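You operate a simulated robot arm through the tools that you are given. There is no shell and no other tool.

Carry out the task below with a simulated robot arm. There is one attempt and no reset: what you move stays moved.

JOB
Run the table left on auto for two or three steps.
Fine: then stop it and set the mode back to hand.

Only the result counts: the job must be done as asked and must still hold three seconds after the hand-in. Knocking over, shifting, dropping, spilling or breaking anything else fails it.

ROBOT AND FRAMES
A 7-joint arm with a two-finger parallel gripper, fixed in place. Base frame: the origin is on the floor under the middle of its stand, x ahead of it, y to its left, z up. Lengths are in mm, angles in degrees, forces in N, time in s.
With the tool pointing down near the work surface it reaches from about 680 to 780 mm from the base axis. Its first joint turns from -143.0 to 143.0 degrees. Payload 3 kg.
Tool frame: the origin (TCP) lies between the finger pads and is the grasp point; the fingertips stand 30 mm ahead of it; z points along the fingers, y is the line along which they close. The gripper opens to 110 mm. The fingers are 20 mm wide and 10 mm thick; the gripper's body (48 by 112 mm) begins 55 mm behind the TCP.
Orientation is that of the tool frame in the base frame, as a unit quaternion [x, y, z, w]. With the fingers straight down and closing along the base's y, the tool's x points along the base's -x, its y along +y and its z along -z.

CONTROLS
- The arm moves only by the tool apply_moves. Its argument "plan" is text: rows parted by semicolons, each of 7 numbers parted by spaces: the shift along the tool's x, y, z in mm, then the turn, a rotation vector about the tool's x, y, z in degrees, then the closure, from 0 (fully open) to 1 (shut). In form: tx ty tz ax ay az fingers; .... A call has 1 to 20 rows; each row is the pose to reach, as a shift and turn from the pose commanded when the call began, along the tool's axes at that moment. A row lasts 0.2 s, in which the tool goes at most 50 mm and 8.6 degrees; a call with a longer step from one row to the next is refused whole, and so is a gripper value outside its range. Where a pose cannot be reached the arm comes as near as it can. A force on the tool above 40 N (or 10 N above the force at the start of the call, whichever is more), or a blocked arm, ends the call early, and 0.2 s more pass. Each finger travels about 108 mm/s and halts on what it meets, pressing with about 32 N; the grip force reading is that of the motor and also rises with nothing between the fingers. The clock runs only during rows and for 0.2 s after the last one: add rows that repeat a pose to give the fingers time. The reply holds the time, the measured pose of the TCP, the force on the tool along the base axes, the opening and the grip force, in the units named above and with some noise, with the torque about the TCP (base axes, N m) and any sound that the robot's microphone picked up.
- Cameras (640 x 400 px; columns grow to the right, rows downward): "scene" is fixed at [400.7, -497.6, 1694.2]; the picture's right is [0.73, -0.68, 0.00], its down [-0.48, -0.51, -0.72] and it looks along [0.49, 0.52, -0.70] (base axes); focal length 320 px, centre (320, 200). "wrist" rides on the gripper at [72, 17, -103] in the tool frame; the picture's right is [-0.23, 0.97, 0.00], its down [-0.76, -0.18, -0.62] and it looks along [-0.61, -0.14, 0.78] (tool axes); focal length 222 px, centre (320, 200). There is no depth. A picture from a camera that has moved, and an enlarged one, comes with that camera's place and axes in the base frame and with its lens.
- snapshot(camera): a new picture of that camera. No time passes.
- raise_lower(by): slides the trunk up (or, below 0, down) by that many mm; the arm rides with it, the base frame stays. It gives what a move gives, with no picture.
- inspect(camera, box): a new picture of the part [left, top, right, bottom] of that camera's present view, enlarged. No time passes.
- sign_off(): hands the job in; it is judged then, once.

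Places have to be worked out from the pictures, the camera data and where the tool is seen. Open the gripper and draw the arm clear of the work before you hand the job in, unless the task says otherwise.

The tools are called after ">>>" as a command line: name --argument value ..., lists and objects as JSON in quotes. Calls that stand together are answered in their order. apply_moves: Moves the arm, as the interface text tells. Its arguments: {"type":"object","properties":{"plan":{"type":"string"}},"required":["plan"]} The other tools are called the same way: raise_lower (by) moves the trunk up or down; snapshot (camera) takes a picture; inspect (camera, box) takes an enlarged picture of a part of a camera's view; sign_off () hands the job in.

At the start:

```text
t: 0.0
ee_pos: [624.0, 101.2, 1214.3]
ee_rot: [0.001, 1.0, 0.0, 0.0]
force: [-0.9, -0.6, 0.4]
ft_torque: [-0.05, -0.01, -0.02]
gripper_width: 110.1
gripper_force: 0.0
trunk travel left (down, up): [-791.0, 99.0]
```

scene: 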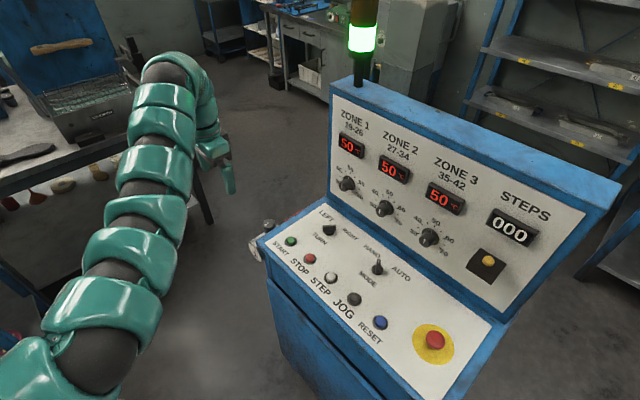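
wrist: 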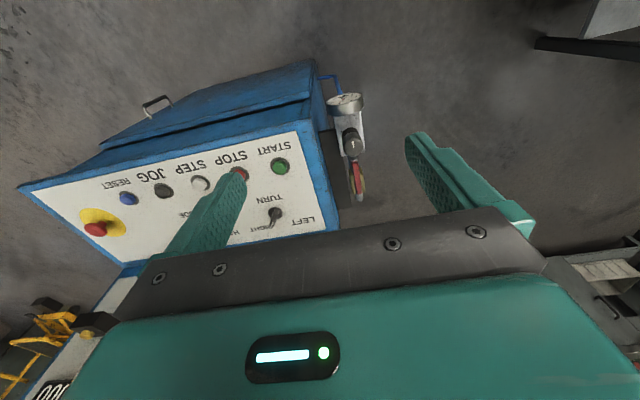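

I'll start by enlarging the scene view of the console, to read the knobs, the switches and the counter.

>>> inspect --camera "scene" --box '[250, 190, 480, 370]'

>>> inspect --camera "scene" --box '[320, 90, 580, 290]'

>>> inspect --camera "wrist" --box '[40, 60, 400, 285]'

>>> inspect --camera "scene" --box '[310, 0, 430, 110]'

```text
2.22 times, centred on (365, 280) of scene
camera zoom: at [400.7, -497.6, 1694.2], right [0.73, -0.68, 0.0], down [-0.48, -0.51, -0.72], along [0.49, 0.52, -0.7], focal length 711 px, centre (220, 22)
```

zoom: 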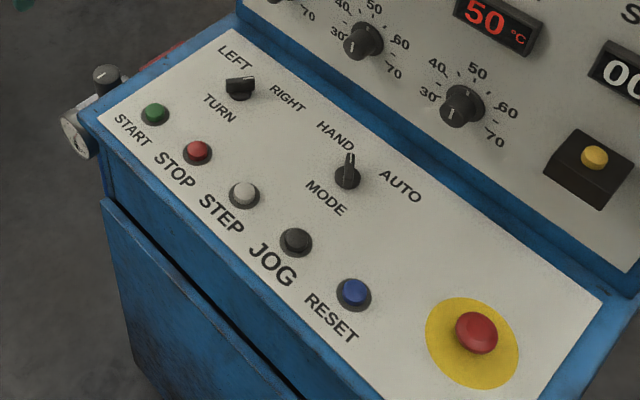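

```text
2.00 times, centred on (450, 190) of scene
camera zoom: at [400.7, -497.6, 1694.2], right [0.73, -0.68, 0.0], down [-0.48, -0.51, -0.72], along [0.49, 0.52, -0.7], focal length 640 px, centre (60, 220)
```

zoom: 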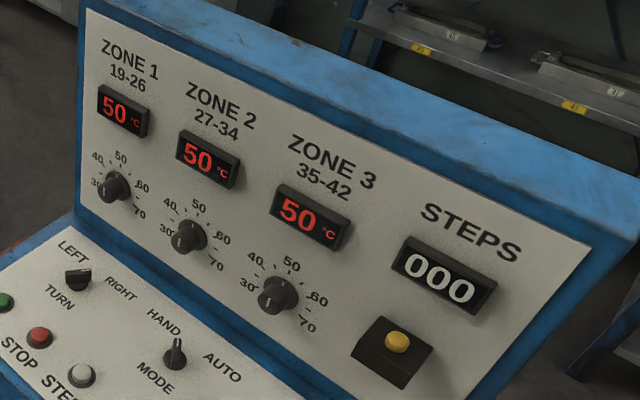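

```text
1.78 times, centred on (220, 172) of wrist
camera zoom: at [553.4, 118.6, 1317.9], right [0.23, 0.97, 0.0], down [0.76, -0.18, 0.62], along [0.61, -0.14, -0.78], focal length 395 px, centre (498, 249)
```

zoom: 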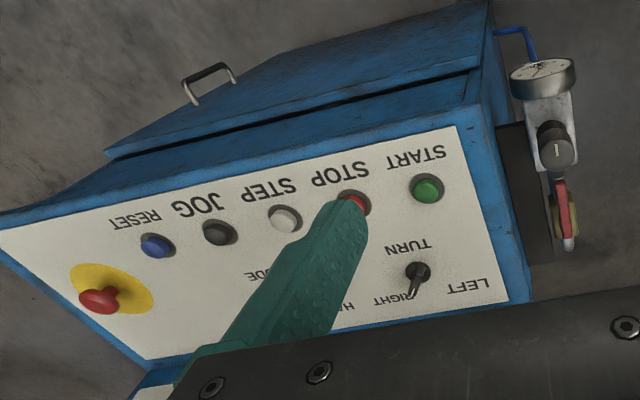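

```text
3.64 times, centred on (370, 55) of scene
camera zoom: at [400.7, -497.6, 1694.2], right [0.73, -0.68, 0.0], down [-0.48, -0.51, -0.72], along [0.49, 0.52, -0.7], focal length 1164 px, centre (138, 727)
```

zoom: 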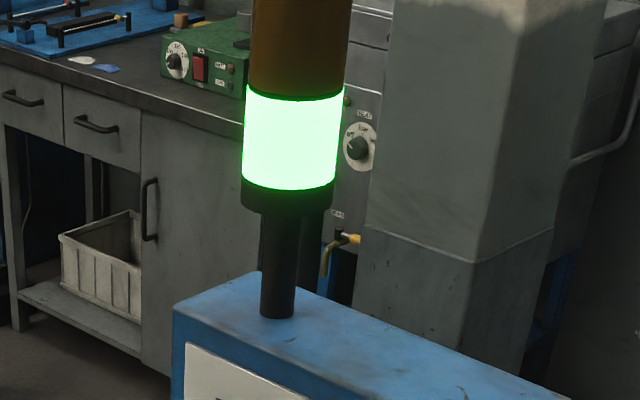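

The console faces the arm. By triangulation the button row is at about x=744, z≈943, from START at y≈-4 to RESET at y≈-345. TURN seems to point RIGHT and MODE points to HAND. I'll move sideways, well above the console, so the wrist camera can see the panel better.

>>> apply_moves --plan "-8 -40 0 0 0 0 0; -16 -80 0 0 0 0 0; -24 -120 0 0 0 0 0; -32 -160 0 0 0 0 0; -40 -200 0 0 0 0 0; -46 -230 0 0 0 0 0"

>>> snapshot --camera "wrist"

>>> snapshot --camera "scene"

```text
t: 1.4
ee_pos: [697.0, -159.1, 1209.7]
ee_rot: [-0.001, 1.0, -0.001, 0.001]
force: [-0.5, 0.0, -0.1]
ft_torque: [-0.08, 0.0, 0.04]
gripper_width: 110.1
gripper_force: 0.0
out of reach, approached as far as the arm can: row 1, 2, 3, 4, 5, 6
trunk travel left (down, up): [-791.0, 99.0]
```

```text
taken
camera wrist: at [624.4, -141.4, 1313.4], right [0.22, 0.97, 0.0], down [0.76, -0.18, 0.62], along [0.61, -0.14, -0.78], focal length 222 px, centre (320, 200)
```

wrist: 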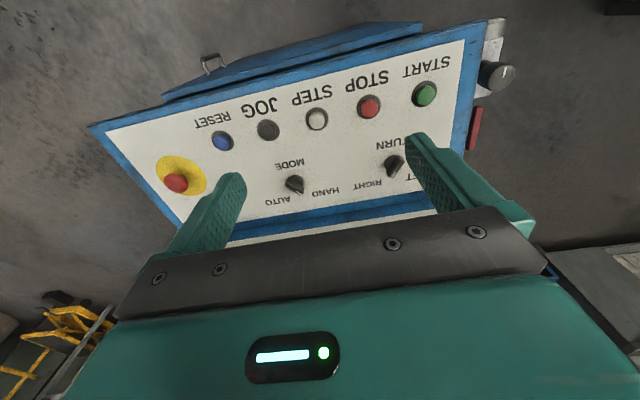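

```text
taken
```

scene: 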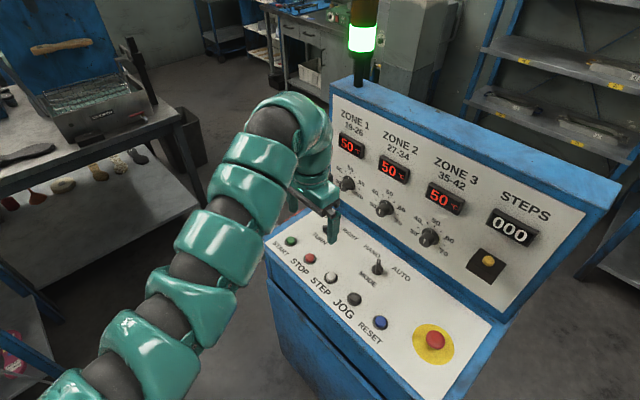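

The arm was pushed slightly off the commanded pose and is now at (697, -159, 1210). I'll zoom in on the wrist view for the knob pointers and positions.

>>> inspect --camera "wrist" --box '[140, 60, 460, 260]'

>>> inspect --camera "wrist" --box '[240, 120, 440, 245]'

```text
2.00 times, centred on (300, 160) of wrist
camera zoom: at [624.4, -141.4, 1313.4], right [0.22, 0.97, 0.0], down [0.76, -0.18, 0.62], along [0.61, -0.14, -0.78], focal length 444 px, centre (360, 280)
```

zoom: 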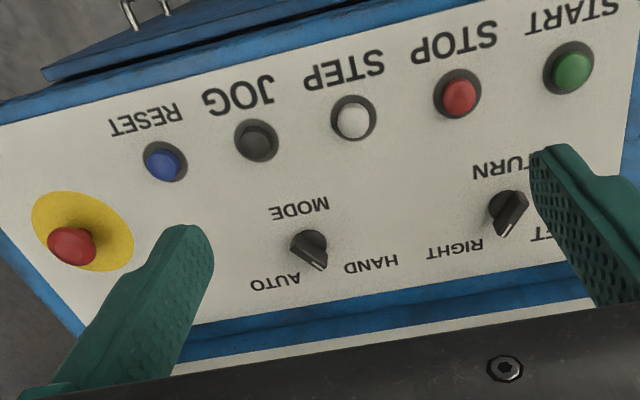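

```text
3.20 times, centred on (340, 182) of wrist
camera zoom: at [624.4, -141.4, 1313.4], right [0.22, 0.97, 0.0], down [0.76, -0.18, 0.62], along [0.61, -0.14, -0.78], focal length 711 px, centre (256, 256)
```

zoom: 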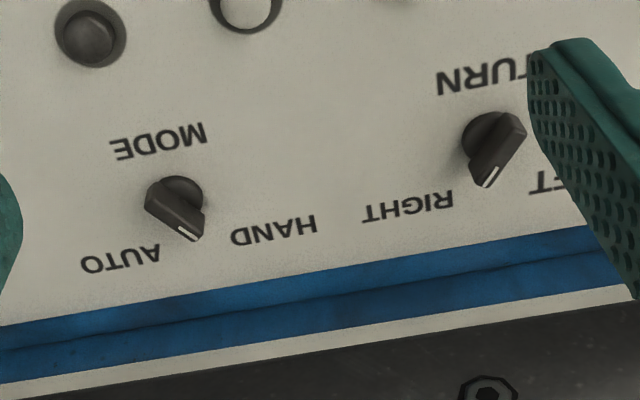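

MODE clearly points to HAND and TURN to RIGHT. The two views put the panel horizontal at z≈945, TURN at about (854, -56) and MODE at about (855, -245). Both knobs lie beyond the stated reach with the tool pointing down, so I'll lower the trunk a little and test how the reach changes.

>>> raise_lower --by -100

>>> snapshot --camera "scene"

```text
t: 2.7
ee_pos: [697.1, -159.9, 1108.9]
ee_rot: [0.0, 1.0, 0.001, 0.001]
force: [0.1, 0.1, -0.1]
ft_torque: [0.0, -0.01, 0.0]
gripper_width: 109.9
gripper_force: 0.1
trunk travel left (down, up): [-691.0, 199.0]
```

```text
taken
```

scene: 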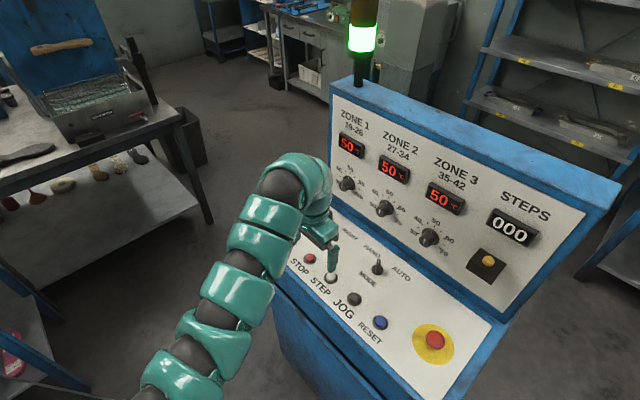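

The trunk lowered cleanly and the TCP is at (697, -160, 1109), still well above the panel. Next I'll test the forward reach at this height, tool down, moving toward x=790 while staying clear of the upright panel.

>>> apply_moves --plan "-30 0 0 0 0 0 0; -60 0 0 0 0 0 0; -90 0 0 0 0 0 0"

```text
t: 3.5
ee_pos: [789.7, -160.4, 1109.0]
ee_rot: [0.002, 1.0, 0.0, 0.0]
force: [0.7, -0.7, 0.4]
ft_torque: [0.01, 0.02, 0.01]
gripper_width: 110.2
gripper_force: 0.0
trunk travel left (down, up): [-691.0, 199.0]
```

It reached x=790 without a reach warning. I'll go on to x=855 at the same height to see how far it goes.

>>> apply_moves --plan "-22 0 0 0 0 0 0; -44 0 0 0 0 0 0; -65 0 0 0 0 0 0"

>>> snapshot --camera "wrist"

>>> snapshot --camera "scene"

```text
t: 4.3
ee_pos: [799.5, -160.0, 1109.7]
ee_rot: [0.001, 1.0, 0.001, 0.0]
force: [0.9, -0.5, 0.6]
ft_torque: [0.0, 0.01, -0.01]
gripper_width: 110.0
gripper_force: 0.0
out of reach, approached as far as the arm can: row 1, 2, 3
trunk travel left (down, up): [-691.0, 199.0]
```

```text
taken
camera wrist: at [727.0, -143.0, 1213.1], right [0.23, 0.97, 0.0], down [0.76, -0.18, 0.62], along [0.61, -0.14, -0.78], focal length 222 px, centre (320, 200)
```

wrist: 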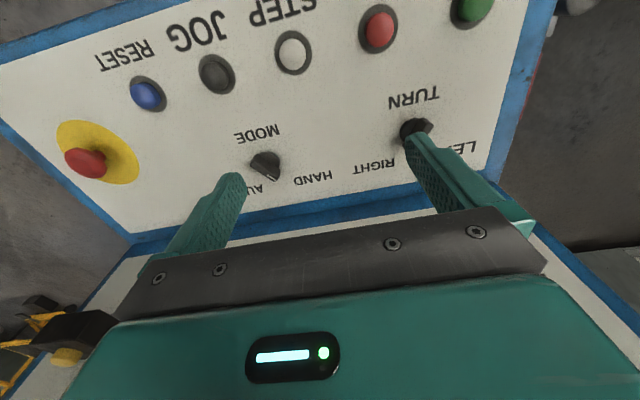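

```text
taken
```

scene: 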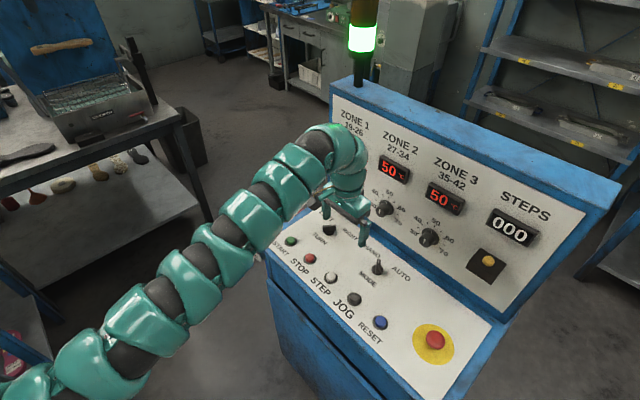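

Tool-down reach ends at a radius of about 815, so the knobs (radius about 857 and 889) need the tool tilted forward. First I'll look closely at the knobs from here.

>>> inspect --camera "wrist" --box '[220, 110, 320, 210]'

>>> inspect --camera "wrist" --box '[370, 80, 490, 180]'

>>> inspect --camera "scene" --box '[300, 210, 430, 300]'

```text
4.00 times, centred on (270, 160) of wrist
camera zoom: at [727.0, -143.0, 1213.1], right [0.23, 0.97, 0.0], down [0.76, -0.18, 0.62], along [0.61, -0.14, -0.78], focal length 888 px, centre (520, 360)
```

zoom: 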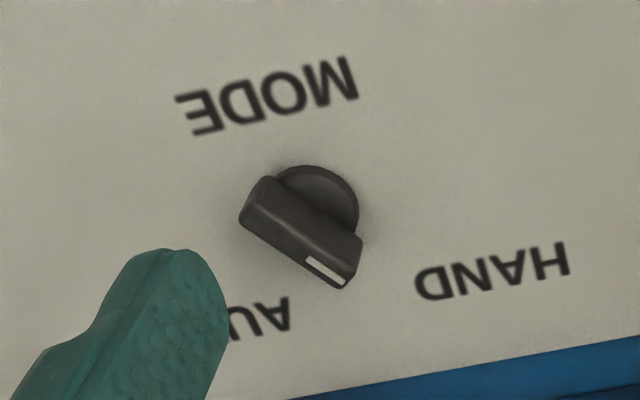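

```text
4.00 times, centred on (430, 130) of wrist
camera zoom: at [727.0, -143.0, 1213.1], right [0.23, 0.97, 0.0], down [0.76, -0.18, 0.62], along [0.61, -0.14, -0.78], focal length 888 px, centre (-120, 480)
```

zoom: 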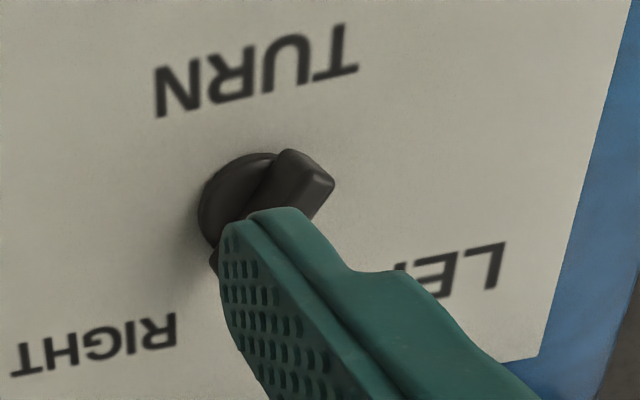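

```text
4.44 times, centred on (365, 255) of scene
camera zoom: at [400.7, -497.6, 1694.2], right [0.73, -0.68, 0.0], down [-0.48, -0.51, -0.72], along [0.49, 0.52, -0.7], focal length 1422 px, centre (120, -44)
```

zoom: 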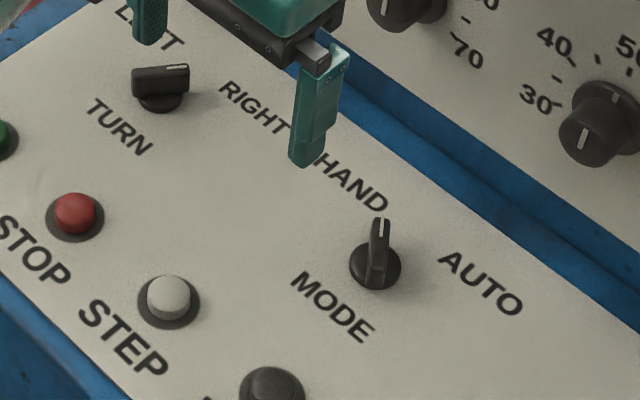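

Knob size estimate: disc about 31 mm across, with a raised bar about 39 x 12 mm, some 25-30 mm tall. I now put TURN at (851, -59) and MODE at (853, -245). I'll push the robot-side end of each bar sideways using the closed fingers, so I close the gripper, tilt the tool 25° forward and shift toward the TURN side, still high up.

>>> apply_moves --plan "10 36 0 0 -8.3 0 0.5; 20 72 0 0 -16.6 0 1; 20 108 0 0 -25 0 1; 20 145 0 0 -25 0 1; 20 145 0 0 -25 0 1"

>>> snapshot --camera "wrist"

>>> snapshot --camera "scene"

```text
t: 5.5
ee_pos: [778.9, -14.2, 1112.1]
ee_rot: [0.0, 0.976, 0.0, 0.218]
force: [-0.5, 0.1, 0.3]
ft_torque: [0.0, -0.03, 0.02]
gripper_width: 0.3
gripper_force: 32.1
out of reach, approached as far as the arm can: row 3
trunk travel left (down, up): [-691.0, 199.0]
```

```text
taken
camera wrist: at [669.2, 4.4, 1173.8], right [0.2, 0.97, 0.1], down [0.42, -0.18, 0.89], along [0.88, -0.14, -0.45], focal length 222 px, centre (320, 200)
```

wrist: 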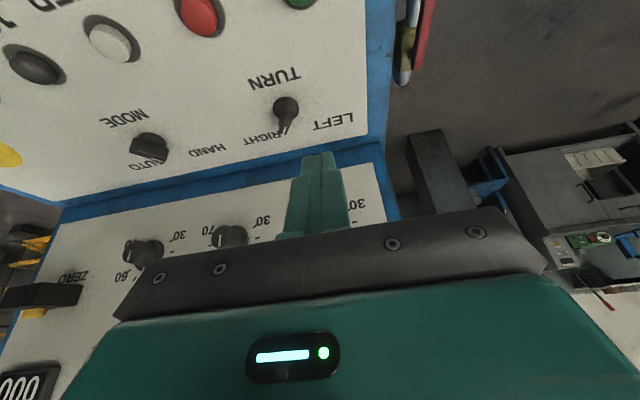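

```text
taken
```

scene: 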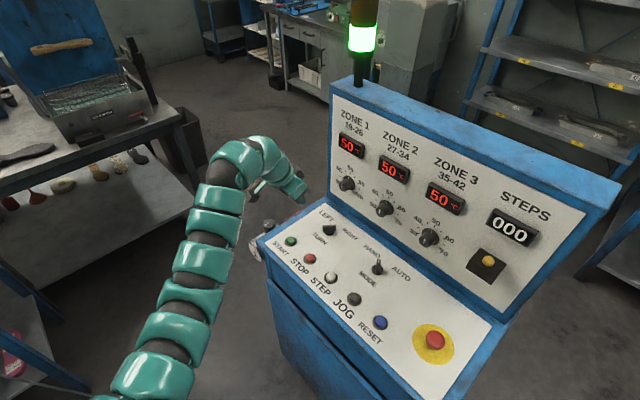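

The 25° tilt works; the TCP is at (779, -14, 1112). I'll advance and come down toward the +y side of the TURN knob, stopping with the fingertips at z≈1010, above the knob tops.

>>> apply_moves --plan "-7 -2 44 0 0 0 1; -13.6 -4 89 0 0 0 1"

>>> snapshot --camera "wrist"

>>> inspect --camera "scene" --box '[240, 180, 400, 280]'

```text
t: 6.1
ee_pos: [831.4, -22.4, 1034.0]
ee_rot: [0.002, 0.976, -0.001, 0.216]
force: [0.7, 0.3, -0.2]
ft_torque: [0.02, -0.01, -0.03]
gripper_width: 0.0
gripper_force: 32.1
trunk travel left (down, up): [-691.0, 199.0]
```

```text
taken
camera wrist: at [721.8, -4.9, 1097.1], right [0.21, 0.97, 0.1], down [0.43, -0.18, 0.89], along [0.88, -0.14, -0.45], focal length 222 px, centre (320, 200)
```

wrist: 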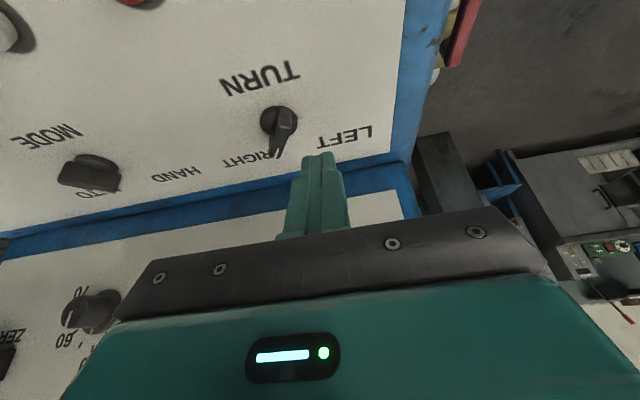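

```text
4.00 times, centred on (320, 230) of scene
camera zoom: at [400.7, -497.6, 1694.2], right [0.73, -0.68, 0.0], down [-0.48, -0.51, -0.72], along [0.49, 0.52, -0.7], focal length 1280 px, centre (320, 80)
```

zoom: 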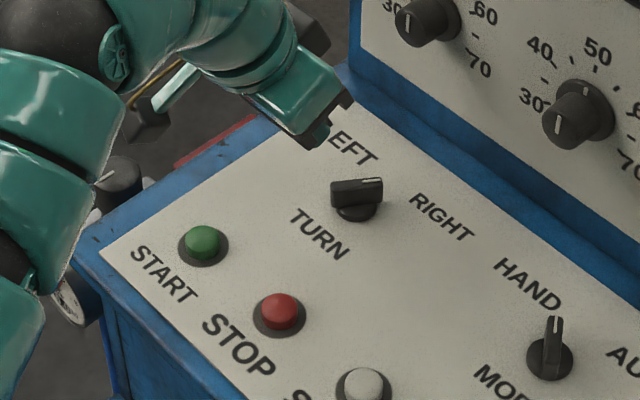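

The fingertip is at about (844, -22, 1007). I'll zoom in on the knob in the wrist view to check where it lies relative to the fingers before going lower.

>>> inspect --camera "wrist" --box '[220, 60, 380, 180]'

```text
3.33 times, centred on (300, 120) of wrist
camera zoom: at [721.8, -4.9, 1097.1], right [0.21, 0.97, 0.1], down [0.43, -0.18, 0.89], along [0.88, -0.14, -0.45], focal length 740 px, centre (387, 467)
```

zoom: 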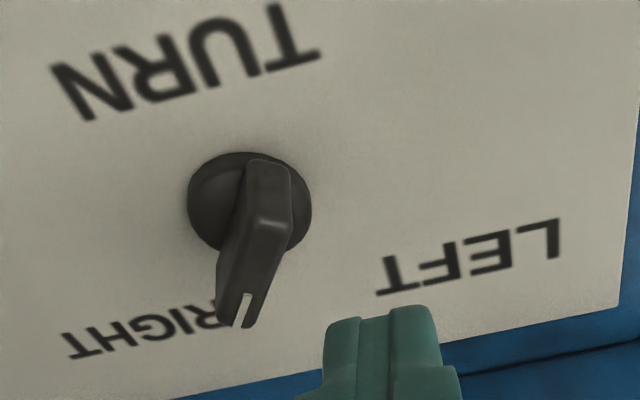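

From this view TURN's centre is at about (852, -56). The fingertips have roughly 6 mm of side gap. I'll move 4 mm away in +y and descend to a fingertip height of z≈960 beside the bar.

>>> apply_moves --plan "0 4 0 0 0 0 1; 10.8 4 21 0 0 0 1; 16.5 4 32 0 0 0 1; 21.7 4 41.8 0 0 0 1"

>>> inspect --camera "wrist" --box '[220, 60, 380, 180]'

>>> inspect --camera "scene" --box '[270, 180, 430, 280]'

```text
t: 7.1
ee_pos: [828.1, -14.8, 987.7]
ee_rot: [0.0, 0.976, 0.001, 0.217]
force: [0.2, 0.1, -0.8]
ft_torque: [-0.02, 0.0, -0.01]
gripper_width: 0.0
gripper_force: 31.8
trunk travel left (down, up): [-691.0, 199.0]
```

```text
3.33 times, centred on (300, 120) of wrist
camera zoom: at [718.9, 1.5, 1050.6], right [0.21, 0.97, 0.1], down [0.43, -0.18, 0.89], along [0.88, -0.14, -0.45], focal length 740 px, centre (387, 467)
```

zoom: 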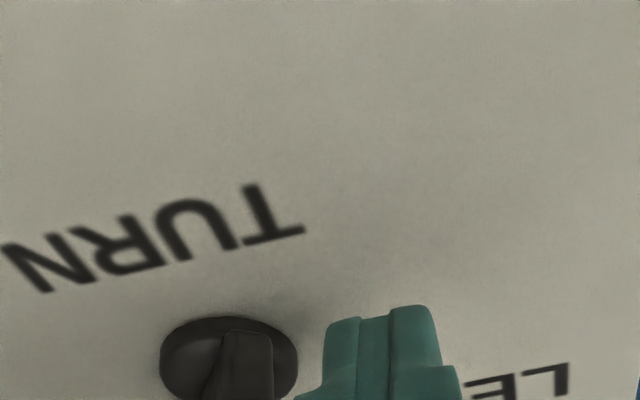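

```text
4.00 times, centred on (350, 230) of scene
camera zoom: at [400.7, -497.6, 1694.2], right [0.73, -0.68, 0.0], down [-0.48, -0.51, -0.72], along [0.49, 0.52, -0.7], focal length 1280 px, centre (200, 80)
```

zoom: 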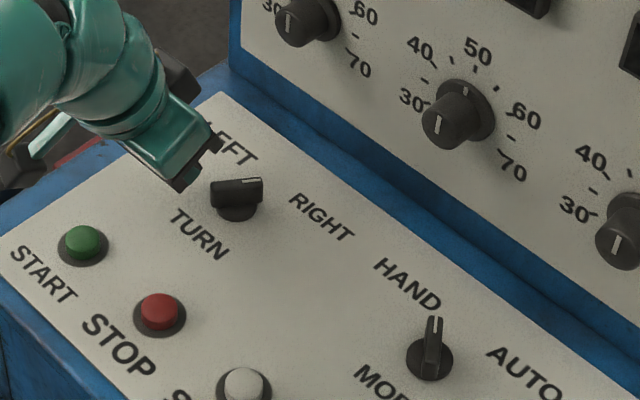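

The tip is level with the bar at about (841, -15, 960), free of contact. I start pushing in -y in small steps against the robot-side end of the TURN bar.

>>> apply_moves --plan "0 -6 0 0 0 0 1; 0 -11 0 0 0 0 1; 0 -15 0 0 0 0 1; 0 -19 0 0 0 0 1; 0 -22 0 0 0 0 1"

>>> inspect --camera "wrist" --box '[220, 100, 380, 220]'

>>> inspect --camera "scene" --box '[270, 180, 430, 280]'

```text
t: 8.3
ee_pos: [824.2, -34.1, 987.7]
ee_rot: [-0.003, 0.976, 0.001, 0.216]
force: [-13.8, 14.5, 1.0]
ft_torque: [0.28, 0.27, 0.04]
gripper_width: 0.1
gripper_force: 31.8
trunk travel left (down, up): [-691.0, 199.0]
```

```text
3.33 times, centred on (300, 160) of wrist
camera zoom: at [715.9, -16.5, 1051.2], right [0.2, 0.97, 0.1], down [0.43, -0.18, 0.89], along [0.88, -0.14, -0.45], focal length 740 px, centre (387, 333)
```

zoom: 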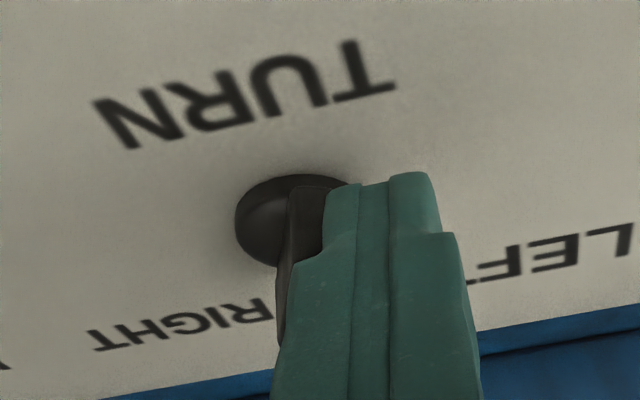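

```text
4.00 times, centred on (350, 230) of scene
camera zoom: at [400.7, -497.6, 1694.2], right [0.73, -0.68, 0.0], down [-0.48, -0.51, -0.72], along [0.49, 0.52, -0.7], focal length 1280 px, centre (200, 80)
```

zoom: 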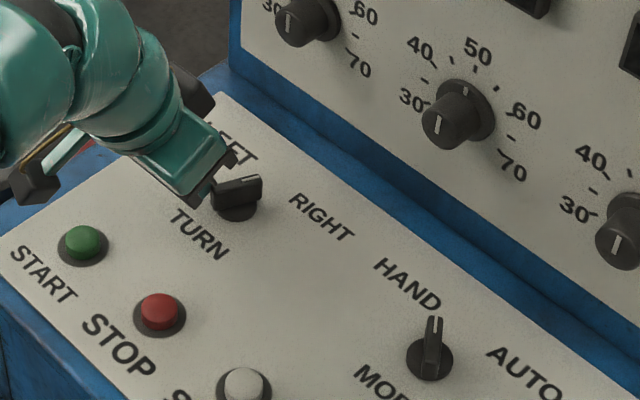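

The force of (-14, +14) N shows the finger corner was pressing on the end face of the bar, not its side. I'll back off in +y, move about 12 mm further in +x, and come back in against the side corner.

>>> apply_moves --plan "0 12 0 0 0 0 1; 0 24 0 0 0 0 1; -5.5 24 2.5 0 0 0 1; -11 24 5.1 0 0 0 1; -11 24 5.1 0 0 0 1"

>>> inspect --camera "wrist" --box '[220, 100, 380, 220]'

```text
t: 9.5
ee_pos: [840.0, -13.9, 986.5]
ee_rot: [0.0, 0.976, 0.0, 0.217]
force: [0.2, 0.3, 0.4]
ft_torque: [-0.05, -0.02, 0.01]
gripper_width: 0.1
gripper_force: 32.3
trunk travel left (down, up): [-691.0, 199.0]
```

```text
3.33 times, centred on (300, 160) of wrist
camera zoom: at [731.1, 2.9, 1050.6], right [0.21, 0.97, 0.1], down [0.43, -0.18, 0.89], along [0.88, -0.14, -0.45], focal length 740 px, centre (387, 333)
```

zoom: 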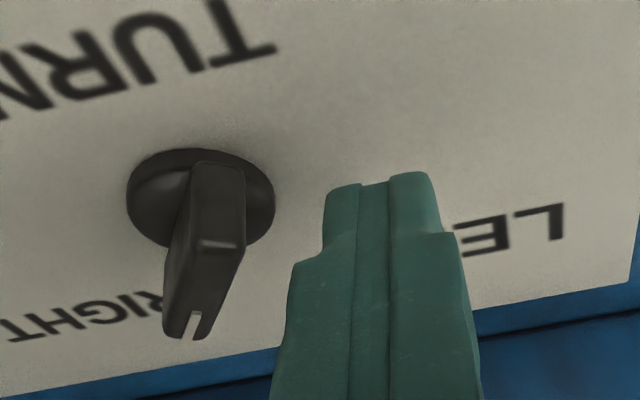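

Knob centre reconfirmed at about (852.5, -55). The finger face now spans the bar's side corner, so I push in -y along an arc that moves gradually outward.

>>> apply_moves --plan "0 -8 0 0 0 0 1; 0 -13 0 0 0 0 1; 1.8 -17 -0.85 0 0 0 1; 4.5 -21 -2.1 0 0 0 1; 8.2 -25 -3.8 0 0 0 1"

>>> inspect --camera "wrist" --box '[220, 100, 380, 220]'

>>> inspect --camera "scene" --box '[270, 180, 430, 280]'

```text
t: 10.7
ee_pos: [830.4, -39.4, 989.6]
ee_rot: [0.001, 0.976, 0.0, 0.217]
force: [-0.5, -0.1, 0.2]
ft_torque: [0.01, -0.01, -0.01]
gripper_width: 0.0
gripper_force: 32.2
trunk travel left (down, up): [-691.0, 199.0]
```

```text
3.33 times, centred on (300, 160) of wrist
camera zoom: at [721.7, -22.7, 1051.1], right [0.21, 0.97, 0.1], down [0.43, -0.18, 0.89], along [0.88, -0.14, -0.45], focal length 740 px, centre (387, 333)
```

zoom: 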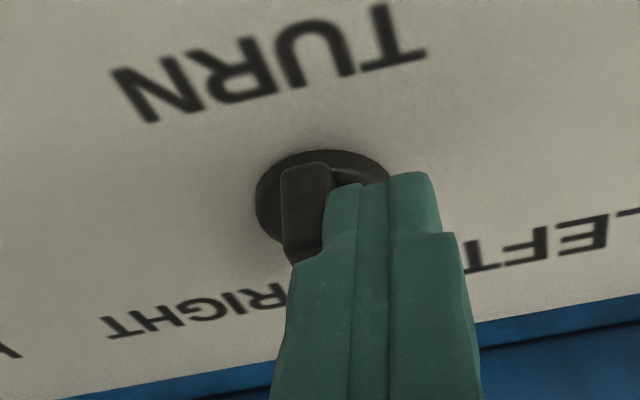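

```text
4.00 times, centred on (350, 230) of scene
camera zoom: at [400.7, -497.6, 1694.2], right [0.73, -0.68, 0.0], down [-0.48, -0.51, -0.72], along [0.49, 0.52, -0.7], focal length 1280 px, centre (200, 80)
```

zoom: 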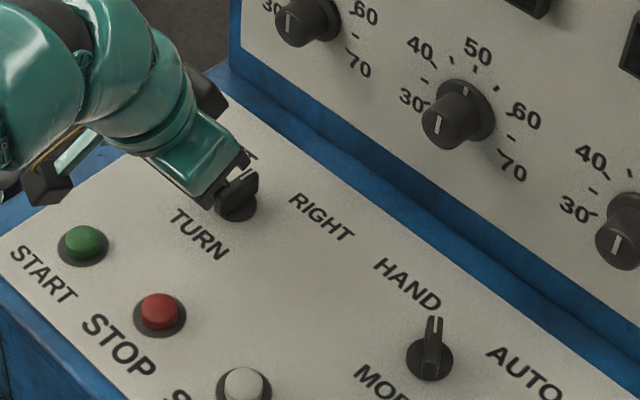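

The bar has swung past the middle and the force is back near zero, so it may have snapped over. I'll continue the arc to make sure it reaches the LEFT stop.

>>> apply_moves --plan "3.6 -3 -1.7 0 0 0 1; 7.25 -7 -3.4 0 0 0 1; 10 -10 -4.65 0 0 0 1; 10 -13 -4.65 0 0 0 1"

>>> inspect --camera "wrist" --box '[220, 100, 380, 220]'

>>> inspect --camera "scene" --box '[270, 180, 430, 280]'

```text
t: 11.7
ee_pos: [820.0, -49.2, 987.5]
ee_rot: [0.0, 0.976, 0.0, 0.217]
force: [0.9, 6.3, -0.2]
ft_torque: [0.14, -0.01, 0.18]
gripper_width: 0.3
gripper_force: 31.9
trunk travel left (down, up): [-691.0, 199.0]
```

```text
3.33 times, centred on (300, 160) of wrist
camera zoom: at [710.3, -32.8, 1051.0], right [0.2, 0.97, 0.1], down [0.43, -0.18, 0.89], along [0.88, -0.14, -0.45], focal length 740 px, centre (387, 333)
```

zoom: 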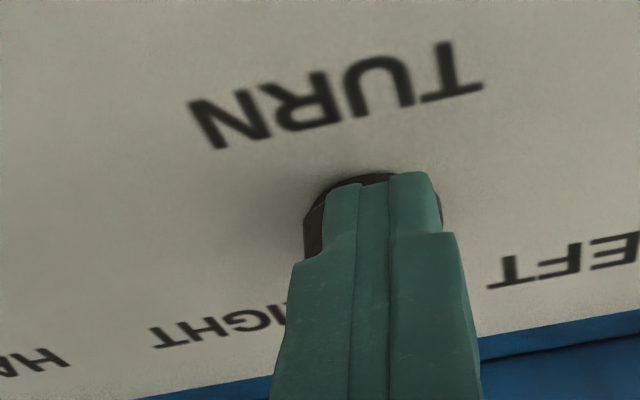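

```text
4.00 times, centred on (350, 230) of scene
camera zoom: at [400.7, -497.6, 1694.2], right [0.73, -0.68, 0.0], down [-0.48, -0.51, -0.72], along [0.49, 0.52, -0.7], focal length 1280 px, centre (200, 80)
```

zoom: 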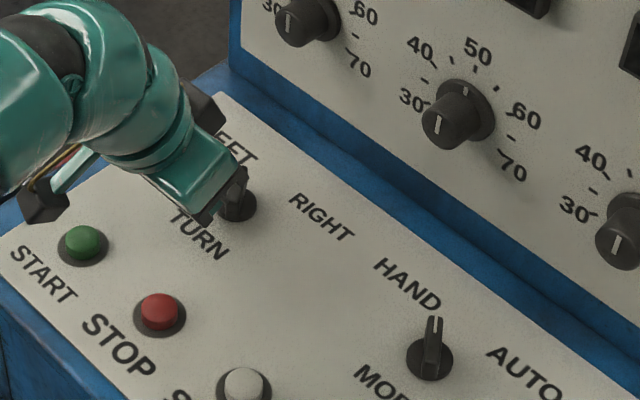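

A 6 N push with the bar almost in line with LEFT suggests it's at the stop. I'll back off a few mm, rise clear and look.

>>> apply_moves --plan "0 8 0 0 0 0 1; -12.7 8 -27.2 0 0 0 1; -25.4 8 -54.4 0 0 0 1"

>>> inspect --camera "wrist" --box '[220, 60, 380, 180]'

>>> inspect --camera "scene" --box '[270, 180, 430, 280]'

```text
t: 12.5
ee_pos: [818.3, -44.7, 1047.4]
ee_rot: [0.0, 0.976, 0.0, 0.217]
force: [-0.7, -0.1, 0.1]
ft_torque: [0.01, 0.0, 0.02]
gripper_width: 0.2
gripper_force: 32.1
trunk travel left (down, up): [-691.0, 199.0]
```

```text
3.33 times, centred on (300, 120) of wrist
camera zoom: at [710.0, -26.8, 1111.2], right [0.21, 0.97, 0.1], down [0.43, -0.18, 0.89], along [0.88, -0.14, -0.45], focal length 740 px, centre (387, 467)
```

zoom: 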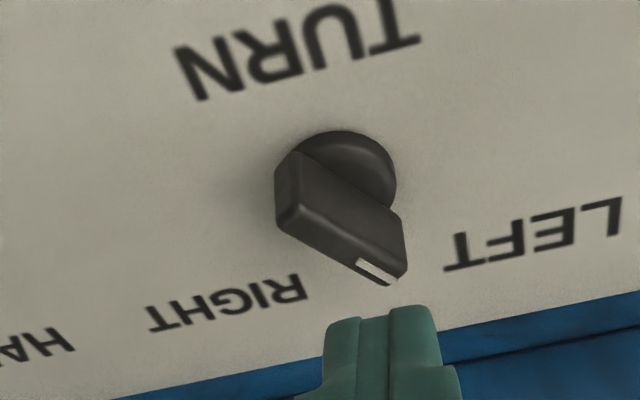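

```text
4.00 times, centred on (350, 230) of scene
camera zoom: at [400.7, -497.6, 1694.2], right [0.73, -0.68, 0.0], down [-0.48, -0.51, -0.72], along [0.49, 0.52, -0.7], focal length 1280 px, centre (200, 80)
```

zoom: 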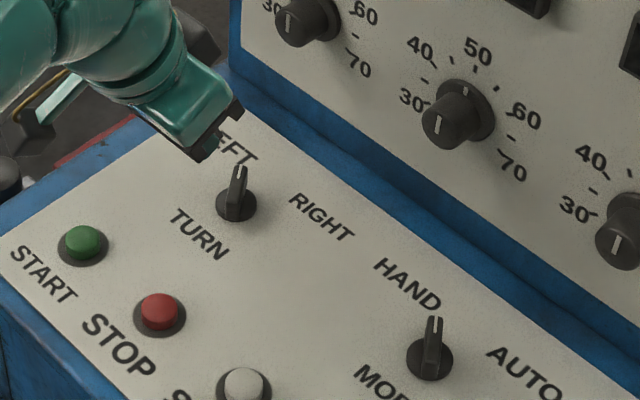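

TURN now stands at LEFT, parallel to where MODE points at HAND. Next I travel at this height over to the -y side of the MODE knob.

>>> apply_moves --plan "0 -40 0 0 0 0 1; 0 -80 0 0 0 0 1; 0 -120 0 0 0 0 1; 0 -160 0 0 0 0 1; 0 -200 0 0 0 0 1; 0 -240 0 0 0 0 1; 0 -240 0 0 0 0 1"

>>> inspect --camera "wrist" --box '[240, 60, 440, 200]'

>>> snapshot --camera "scene"

```text
t: 14.1
ee_pos: [820.0, -285.5, 1046.8]
ee_rot: [-0.001, 0.976, 0.0, 0.217]
force: [-0.9, 0.0, -0.1]
ft_torque: [-0.04, 0.0, 0.01]
gripper_width: 0.2
gripper_force: 31.8
trunk travel left (down, up): [-691.0, 199.0]
```

```text
2.86 times, centred on (340, 130) of wrist
camera zoom: at [710.9, -267.4, 1110.4], right [0.21, 0.97, 0.1], down [0.43, -0.18, 0.89], along [0.88, -0.14, -0.45], focal length 635 px, centre (263, 400)
```

zoom: 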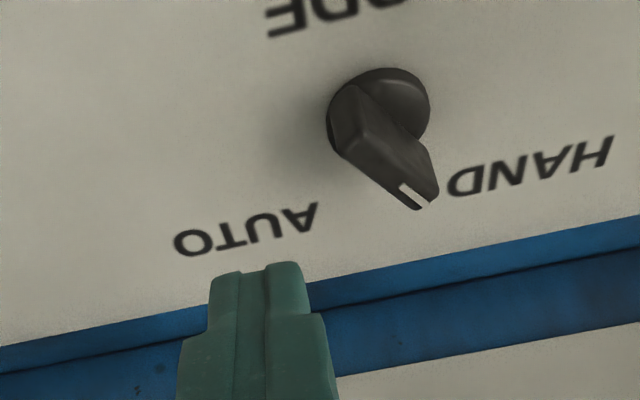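

```text
taken
```

scene: 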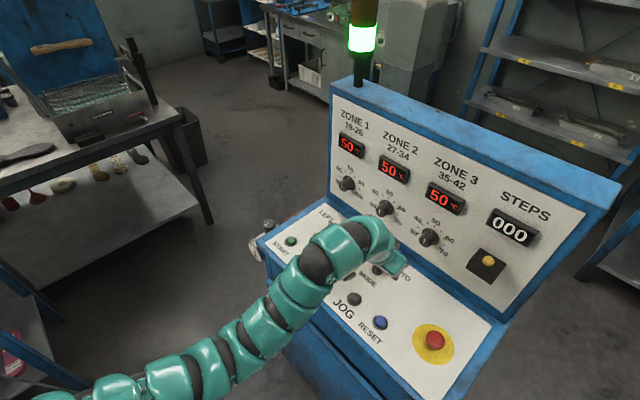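

MODE's centre measures about (851, -245). I'll move 18 mm forward, then descend to the same working height (TCP z≈986) on its -y side, about 12 mm off the bar.

>>> apply_moves --plan "-16.3 0 7.6 0 0 0 1; -8 0 25.7 0 0 0 1; 0.5 0 43.8 0 0 0 1; 9 0 62 0 0 0 1; 9 0 62 0 0 0 1"

>>> inspect --camera "wrist" --box '[260, 100, 420, 220]'

>>> inspect --camera "scene" --box '[310, 200, 470, 300]'

```text
t: 15.3
ee_pos: [837.4, -284.3, 987.9]
ee_rot: [0.0, 0.976, 0.001, 0.217]
force: [-0.5, -0.4, 0.2]
ft_torque: [-0.03, -0.02, -0.01]
gripper_width: 0.0
gripper_force: 31.8
trunk travel left (down, up): [-691.0, 199.0]
```

```text
3.33 times, centred on (340, 160) of wrist
camera zoom: at [728.9, -266.9, 1050.8], right [0.21, 0.97, 0.1], down [0.42, -0.18, 0.89], along [0.88, -0.14, -0.45], focal length 740 px, centre (253, 333)
```

zoom: 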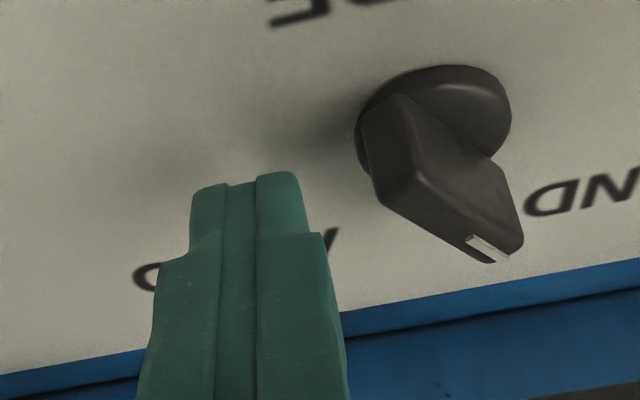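

```text
4.00 times, centred on (390, 250) of scene
camera zoom: at [400.7, -497.6, 1694.2], right [0.73, -0.68, 0.0], down [-0.48, -0.51, -0.72], along [0.49, 0.52, -0.7], focal length 1280 px, centre (40, 0)
```

zoom: 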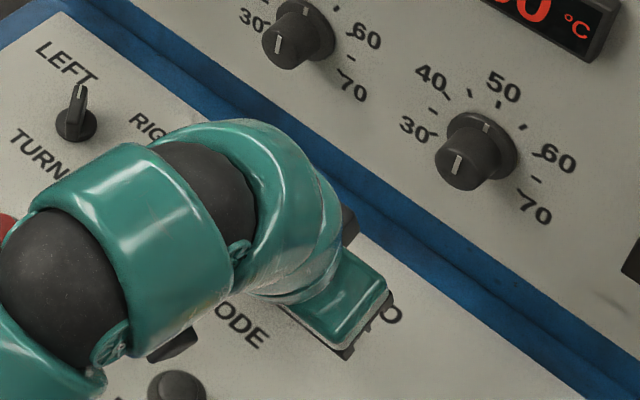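

The finger is placed relative to MODE just as it was in the push that worked on TURN, mirrored. I'll push in +y along the same arc: first half, then a check.

>>> apply_moves --plan "0 6 0 0 0 0 1; 0 11 0 0 0 0 1; 1.8 15 -0.85 0 0 0 1; 4.5 19 -2.1 0 0 0 1; 8.2 23 -3.8 0 0 0 1"

>>> inspect --camera "wrist" --box '[240, 100, 400, 220]'

```text
t: 16.5
ee_pos: [829.3, -261.5, 988.0]
ee_rot: [0.0, 0.976, 0.001, 0.218]
force: [0.5, -1.6, -0.5]
ft_torque: [-0.04, -0.01, 0.0]
gripper_width: 0.0
gripper_force: 32.2
trunk travel left (down, up): [-691.0, 199.0]
```

```text
3.33 times, centred on (320, 160) of wrist
camera zoom: at [720.0, -244.5, 1051.0], right [0.21, 0.97, 0.1], down [0.42, -0.18, 0.89], along [0.88, -0.14, -0.45], focal length 740 px, centre (320, 333)
```

zoom: 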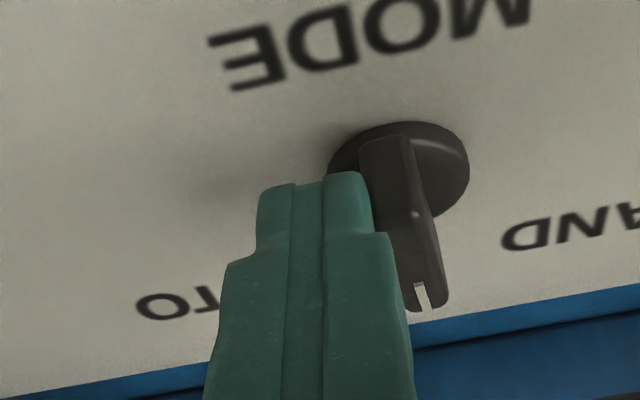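

The MODE bar is turning and is now a bit past halfway to straight ahead. I'll finish the arc, moving outward and further in +y.

>>> apply_moves --plan "3.6 3 -1.7 0 0 0 1; 7.25 7 -3.4 0 0 0 1; 10 10 -4.65 0 0 0 1; 10 13 -4.65 0 0 0 1; 10 15 -4.65 0 0 0 1"

>>> inspect --camera "wrist" --box '[240, 100, 400, 220]'

```text
t: 17.7
ee_pos: [817.4, -249.3, 987.4]
ee_rot: [0.001, 0.976, 0.0, 0.217]
force: [0.8, -7.3, 0.5]
ft_torque: [-0.2, -0.01, -0.16]
gripper_width: 0.0
gripper_force: 32.9
trunk travel left (down, up): [-691.0, 199.0]
```

```text
3.33 times, centred on (320, 160) of wrist
camera zoom: at [708.1, -231.7, 1050.9], right [0.21, 0.97, 0.1], down [0.42, -0.18, 0.89], along [0.88, -0.15, -0.45], focal length 740 px, centre (320, 333)
```

zoom: 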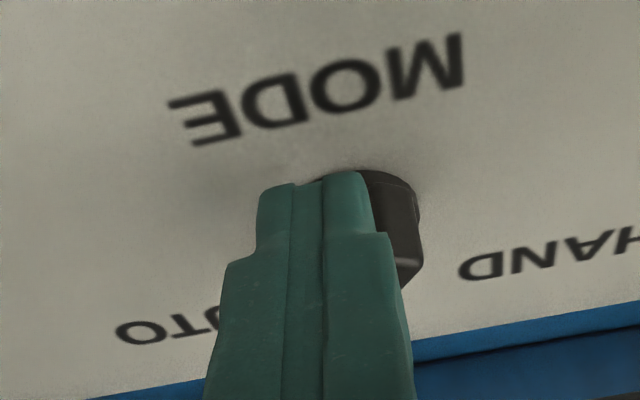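

The push ended with 7 N at the stop, much like TURN did. I'll back off, rise clear and check where the pointer rests.

>>> apply_moves --plan "0 -9 0 0 0 0 1; -12.7 -9 -27.2 0 0 0 1; -25.4 -9 -54.4 0 0 0 1; -25.4 -9 -54.4 0 0 0 1"

>>> inspect --camera "wrist" --box '[240, 60, 400, 180]'

>>> snapshot --camera "scene"

```text
t: 18.7
ee_pos: [818.1, -255.4, 1048.2]
ee_rot: [0.0, 0.976, 0.001, 0.218]
force: [0.0, -0.2, -0.2]
ft_torque: [0.02, 0.04, 0.0]
gripper_width: 0.3
gripper_force: 31.4
trunk travel left (down, up): [-691.0, 199.0]
```

```text
3.33 times, centred on (320, 120) of wrist
camera zoom: at [708.6, -238.5, 1110.7], right [0.21, 0.97, 0.1], down [0.43, -0.18, 0.89], along [0.88, -0.14, -0.45], focal length 740 px, centre (320, 467)
```

zoom: 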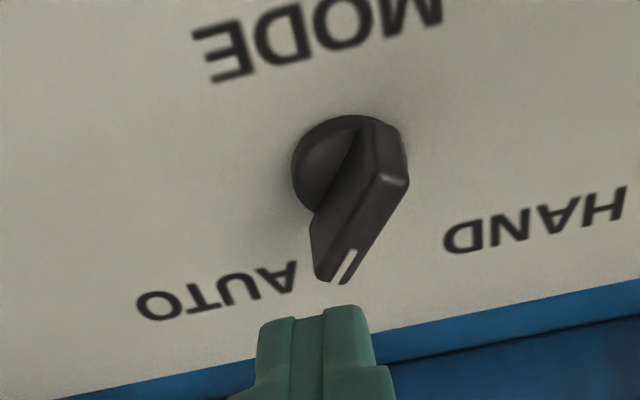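

```text
taken
```

scene: 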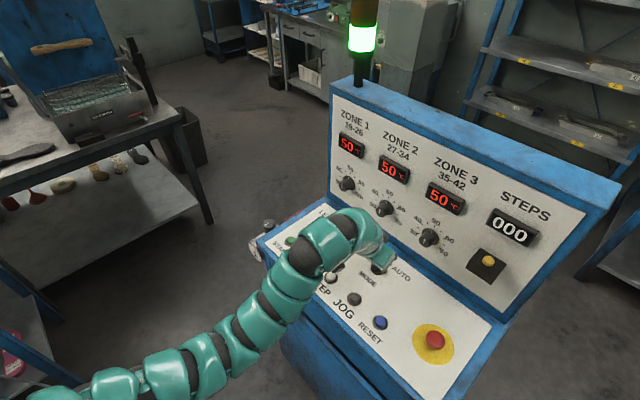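

MODE now points to AUTO and the counter still reads 000. Now I bring the tool back to vertical and move over START at (743, -4), staying high.

>>> apply_moves --plan "11.3 41.8 -5.3 0 4.17 0 1; 22.7 83.7 -10.6 0 8.33 0 1; 34 125.5 -15.9 0 12.5 0 1; 45.3 167.3 -21.1 0 16.7 0 1; 56.7 209.2 -26.4 0 20.8 0 1; 68 251 -31.7 0 25 0 1; 68 251 -31.7 0 25 0 1"

>>> snapshot --camera "wrist"

>>> snapshot --camera "scene"

```text
t: 20.3
ee_pos: [740.8, -4.7, 1046.4]
ee_rot: [-0.001, 1.0, 0.001, 0.0]
force: [0.3, -2.0, 0.9]
ft_torque: [0.04, 0.0, 0.01]
gripper_width: 0.0
gripper_force: 32.3
trunk travel left (down, up): [-691.0, 199.0]
```

```text
taken
camera wrist: at [669.4, 12.7, 1150.8], right [0.23, 0.97, 0.0], down [0.76, -0.18, 0.62], along [0.61, -0.14, -0.78], focal length 222 px, centre (320, 200)
```

wrist: 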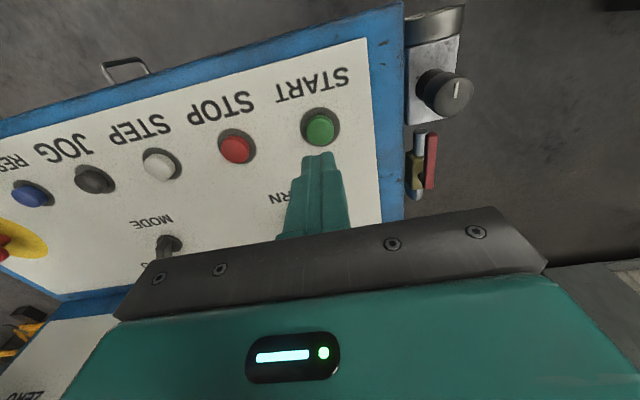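

```text
taken
```

scene: 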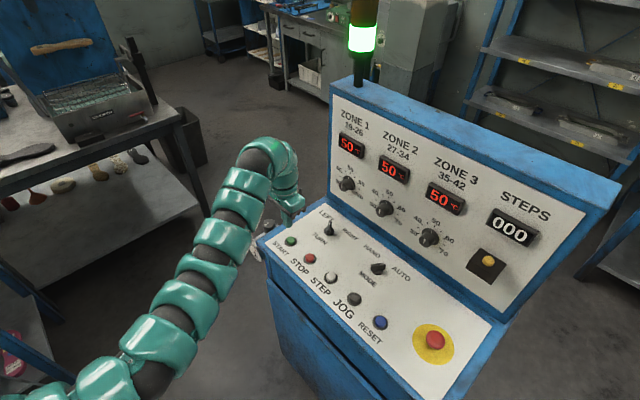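

START measures about (743, -4.5), directly below the tool. Before pressing it, a look at the air unit on the side and at the knob states.

>>> inspect --camera "wrist" --box '[380, 0, 500, 210]'

>>> inspect --camera "scene" --box '[240, 190, 440, 300]'

```text
1.90 times, centred on (440, 105) of wrist
camera zoom: at [669.4, 12.7, 1150.8], right [0.23, 0.97, 0.0], down [0.76, -0.18, 0.62], along [0.61, -0.14, -0.78], focal length 423 px, centre (91, 381)
```

zoom: 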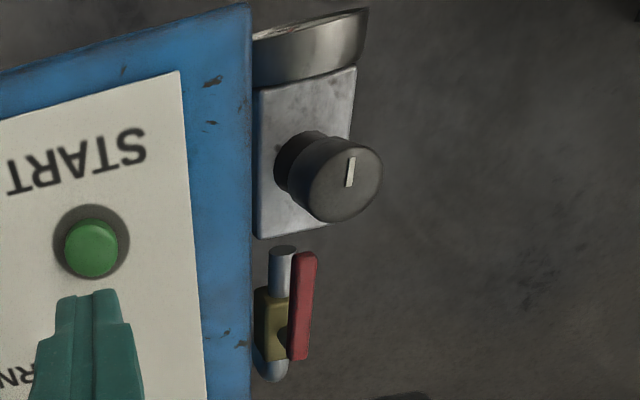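

```text
3.20 times, centred on (340, 245) of scene
camera zoom: at [400.7, -497.6, 1694.2], right [0.73, -0.68, 0.0], down [-0.48, -0.51, -0.72], along [0.49, 0.52, -0.7], focal length 1024 px, centre (256, 56)
```

zoom: 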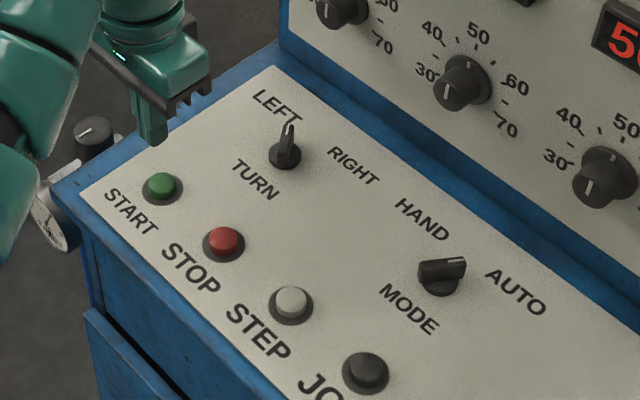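

The valve lever lies in line with the pipe, so the air is open. TURN is LEFT and MODE is AUTO. I'll come down over START, the last few mm slowly, watching for contact.

>>> apply_moves --plan "-2 0 28 0 0 0 1; -2 0 50 0 0 0 1; -2 0 56 0 0 0 1; -2 0 59 0 0 0 1; -2 0 62 0 0 0 1"

>>> inspect --camera "scene" --box '[240, 170, 400, 270]'

```text
t: 21.5
ee_pos: [745.3, -3.1, 985.4]
ee_rot: [0.001, 1.0, 0.0, 0.0]
force: [0.4, -0.3, 0.2]
ft_torque: [-0.03, 0.04, 0.01]
gripper_width: 0.2
gripper_force: 32.0
trunk travel left (down, up): [-691.0, 199.0]
```

```text
4.00 times, centred on (320, 220) of scene
camera zoom: at [400.7, -497.6, 1694.2], right [0.73, -0.68, 0.0], down [-0.48, -0.51, -0.72], along [0.49, 0.52, -0.7], focal length 1280 px, centre (320, 120)
```

zoom: 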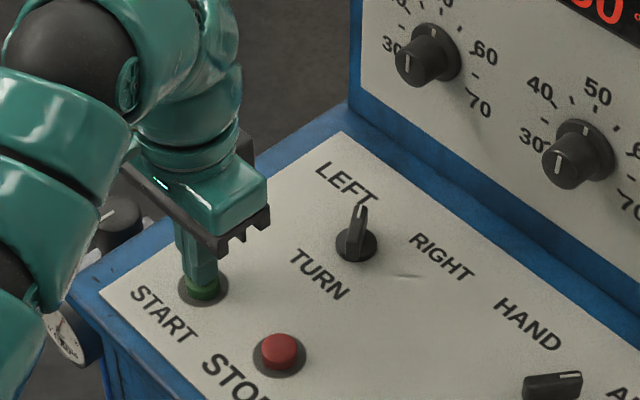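

The tip is right above the green button (tip z≈955) with no contact yet. I press down in 2 mm steps and watch the force and sound.

>>> apply_moves --plan "0 0 2 0 0 0 1; 0 0 4 0 0 0 1; 0 0 6 0 0 0 1"

>>> snapshot --camera "scene"

```text
t: 22.3
ee_pos: [743.9, -3.6, 980.6]
ee_rot: [-0.001, 1.0, 0.0, 0.002]
force: [1.2, -0.6, 3.2]
ft_torque: [0.01, -0.01, -0.03]
gripper_width: 0.0
gripper_force: 32.1
trunk travel left (down, up): [-691.0, 199.0]
heard: click
```

```text
taken
```

scene: 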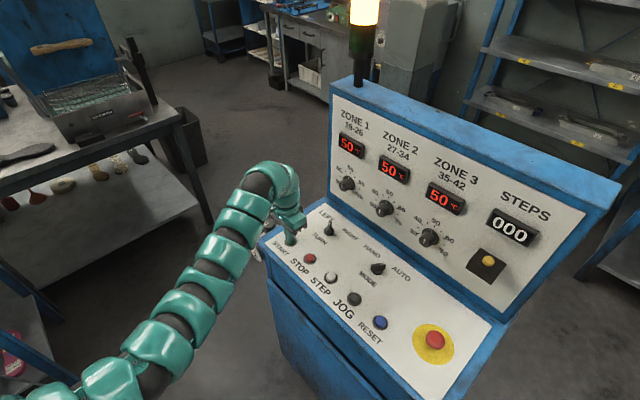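

A click came at about 3 N and the tower lamp went from green to amber, so the table has started. I lift off and go straight over STOP (y≈-89), hovering there while I watch the counter.

>>> apply_moves --plan "0 0 -14 0 0 0 1; 0 -43 -16 0 0 0 1; 0 -85 -16 0 0 0 1"

>>> snapshot --camera "scene"

>>> inspect --camera "scene" --box '[470, 190, 560, 290]'

```text
t: 23.1
ee_pos: [745.0, -89.4, 995.5]
ee_rot: [0.0, 1.0, 0.001, 0.001]
force: [-0.4, 0.2, 0.1]
ft_torque: [0.01, -0.01, -0.04]
gripper_width: 0.2
gripper_force: 32.4
trunk travel left (down, up): [-691.0, 199.0]
```

```text
taken
```

scene: 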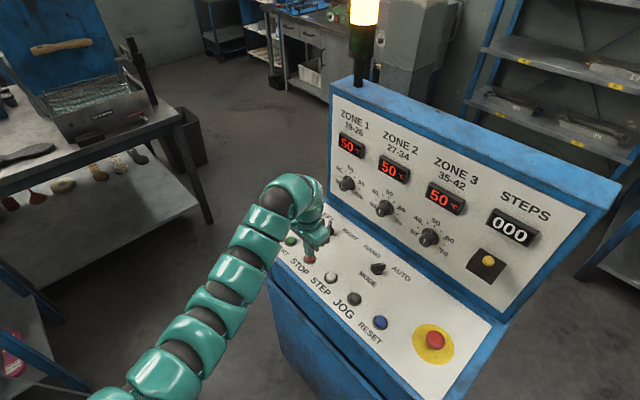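

```text
4.00 times, centred on (515, 240) of scene
camera zoom: at [400.7, -497.6, 1694.2], right [0.73, -0.68, 0.0], down [-0.48, -0.51, -0.72], along [0.49, 0.52, -0.7], focal length 1280 px, centre (-460, 40)
```

zoom: 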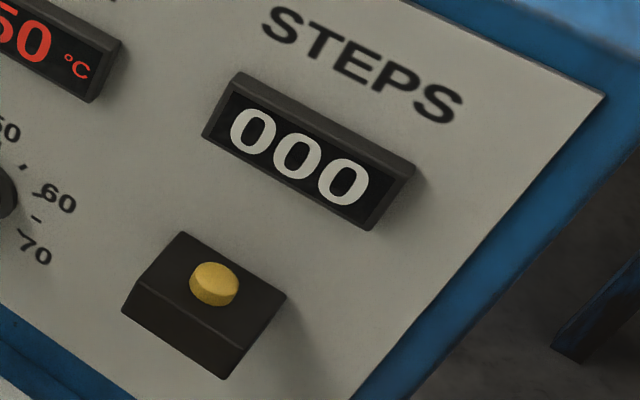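

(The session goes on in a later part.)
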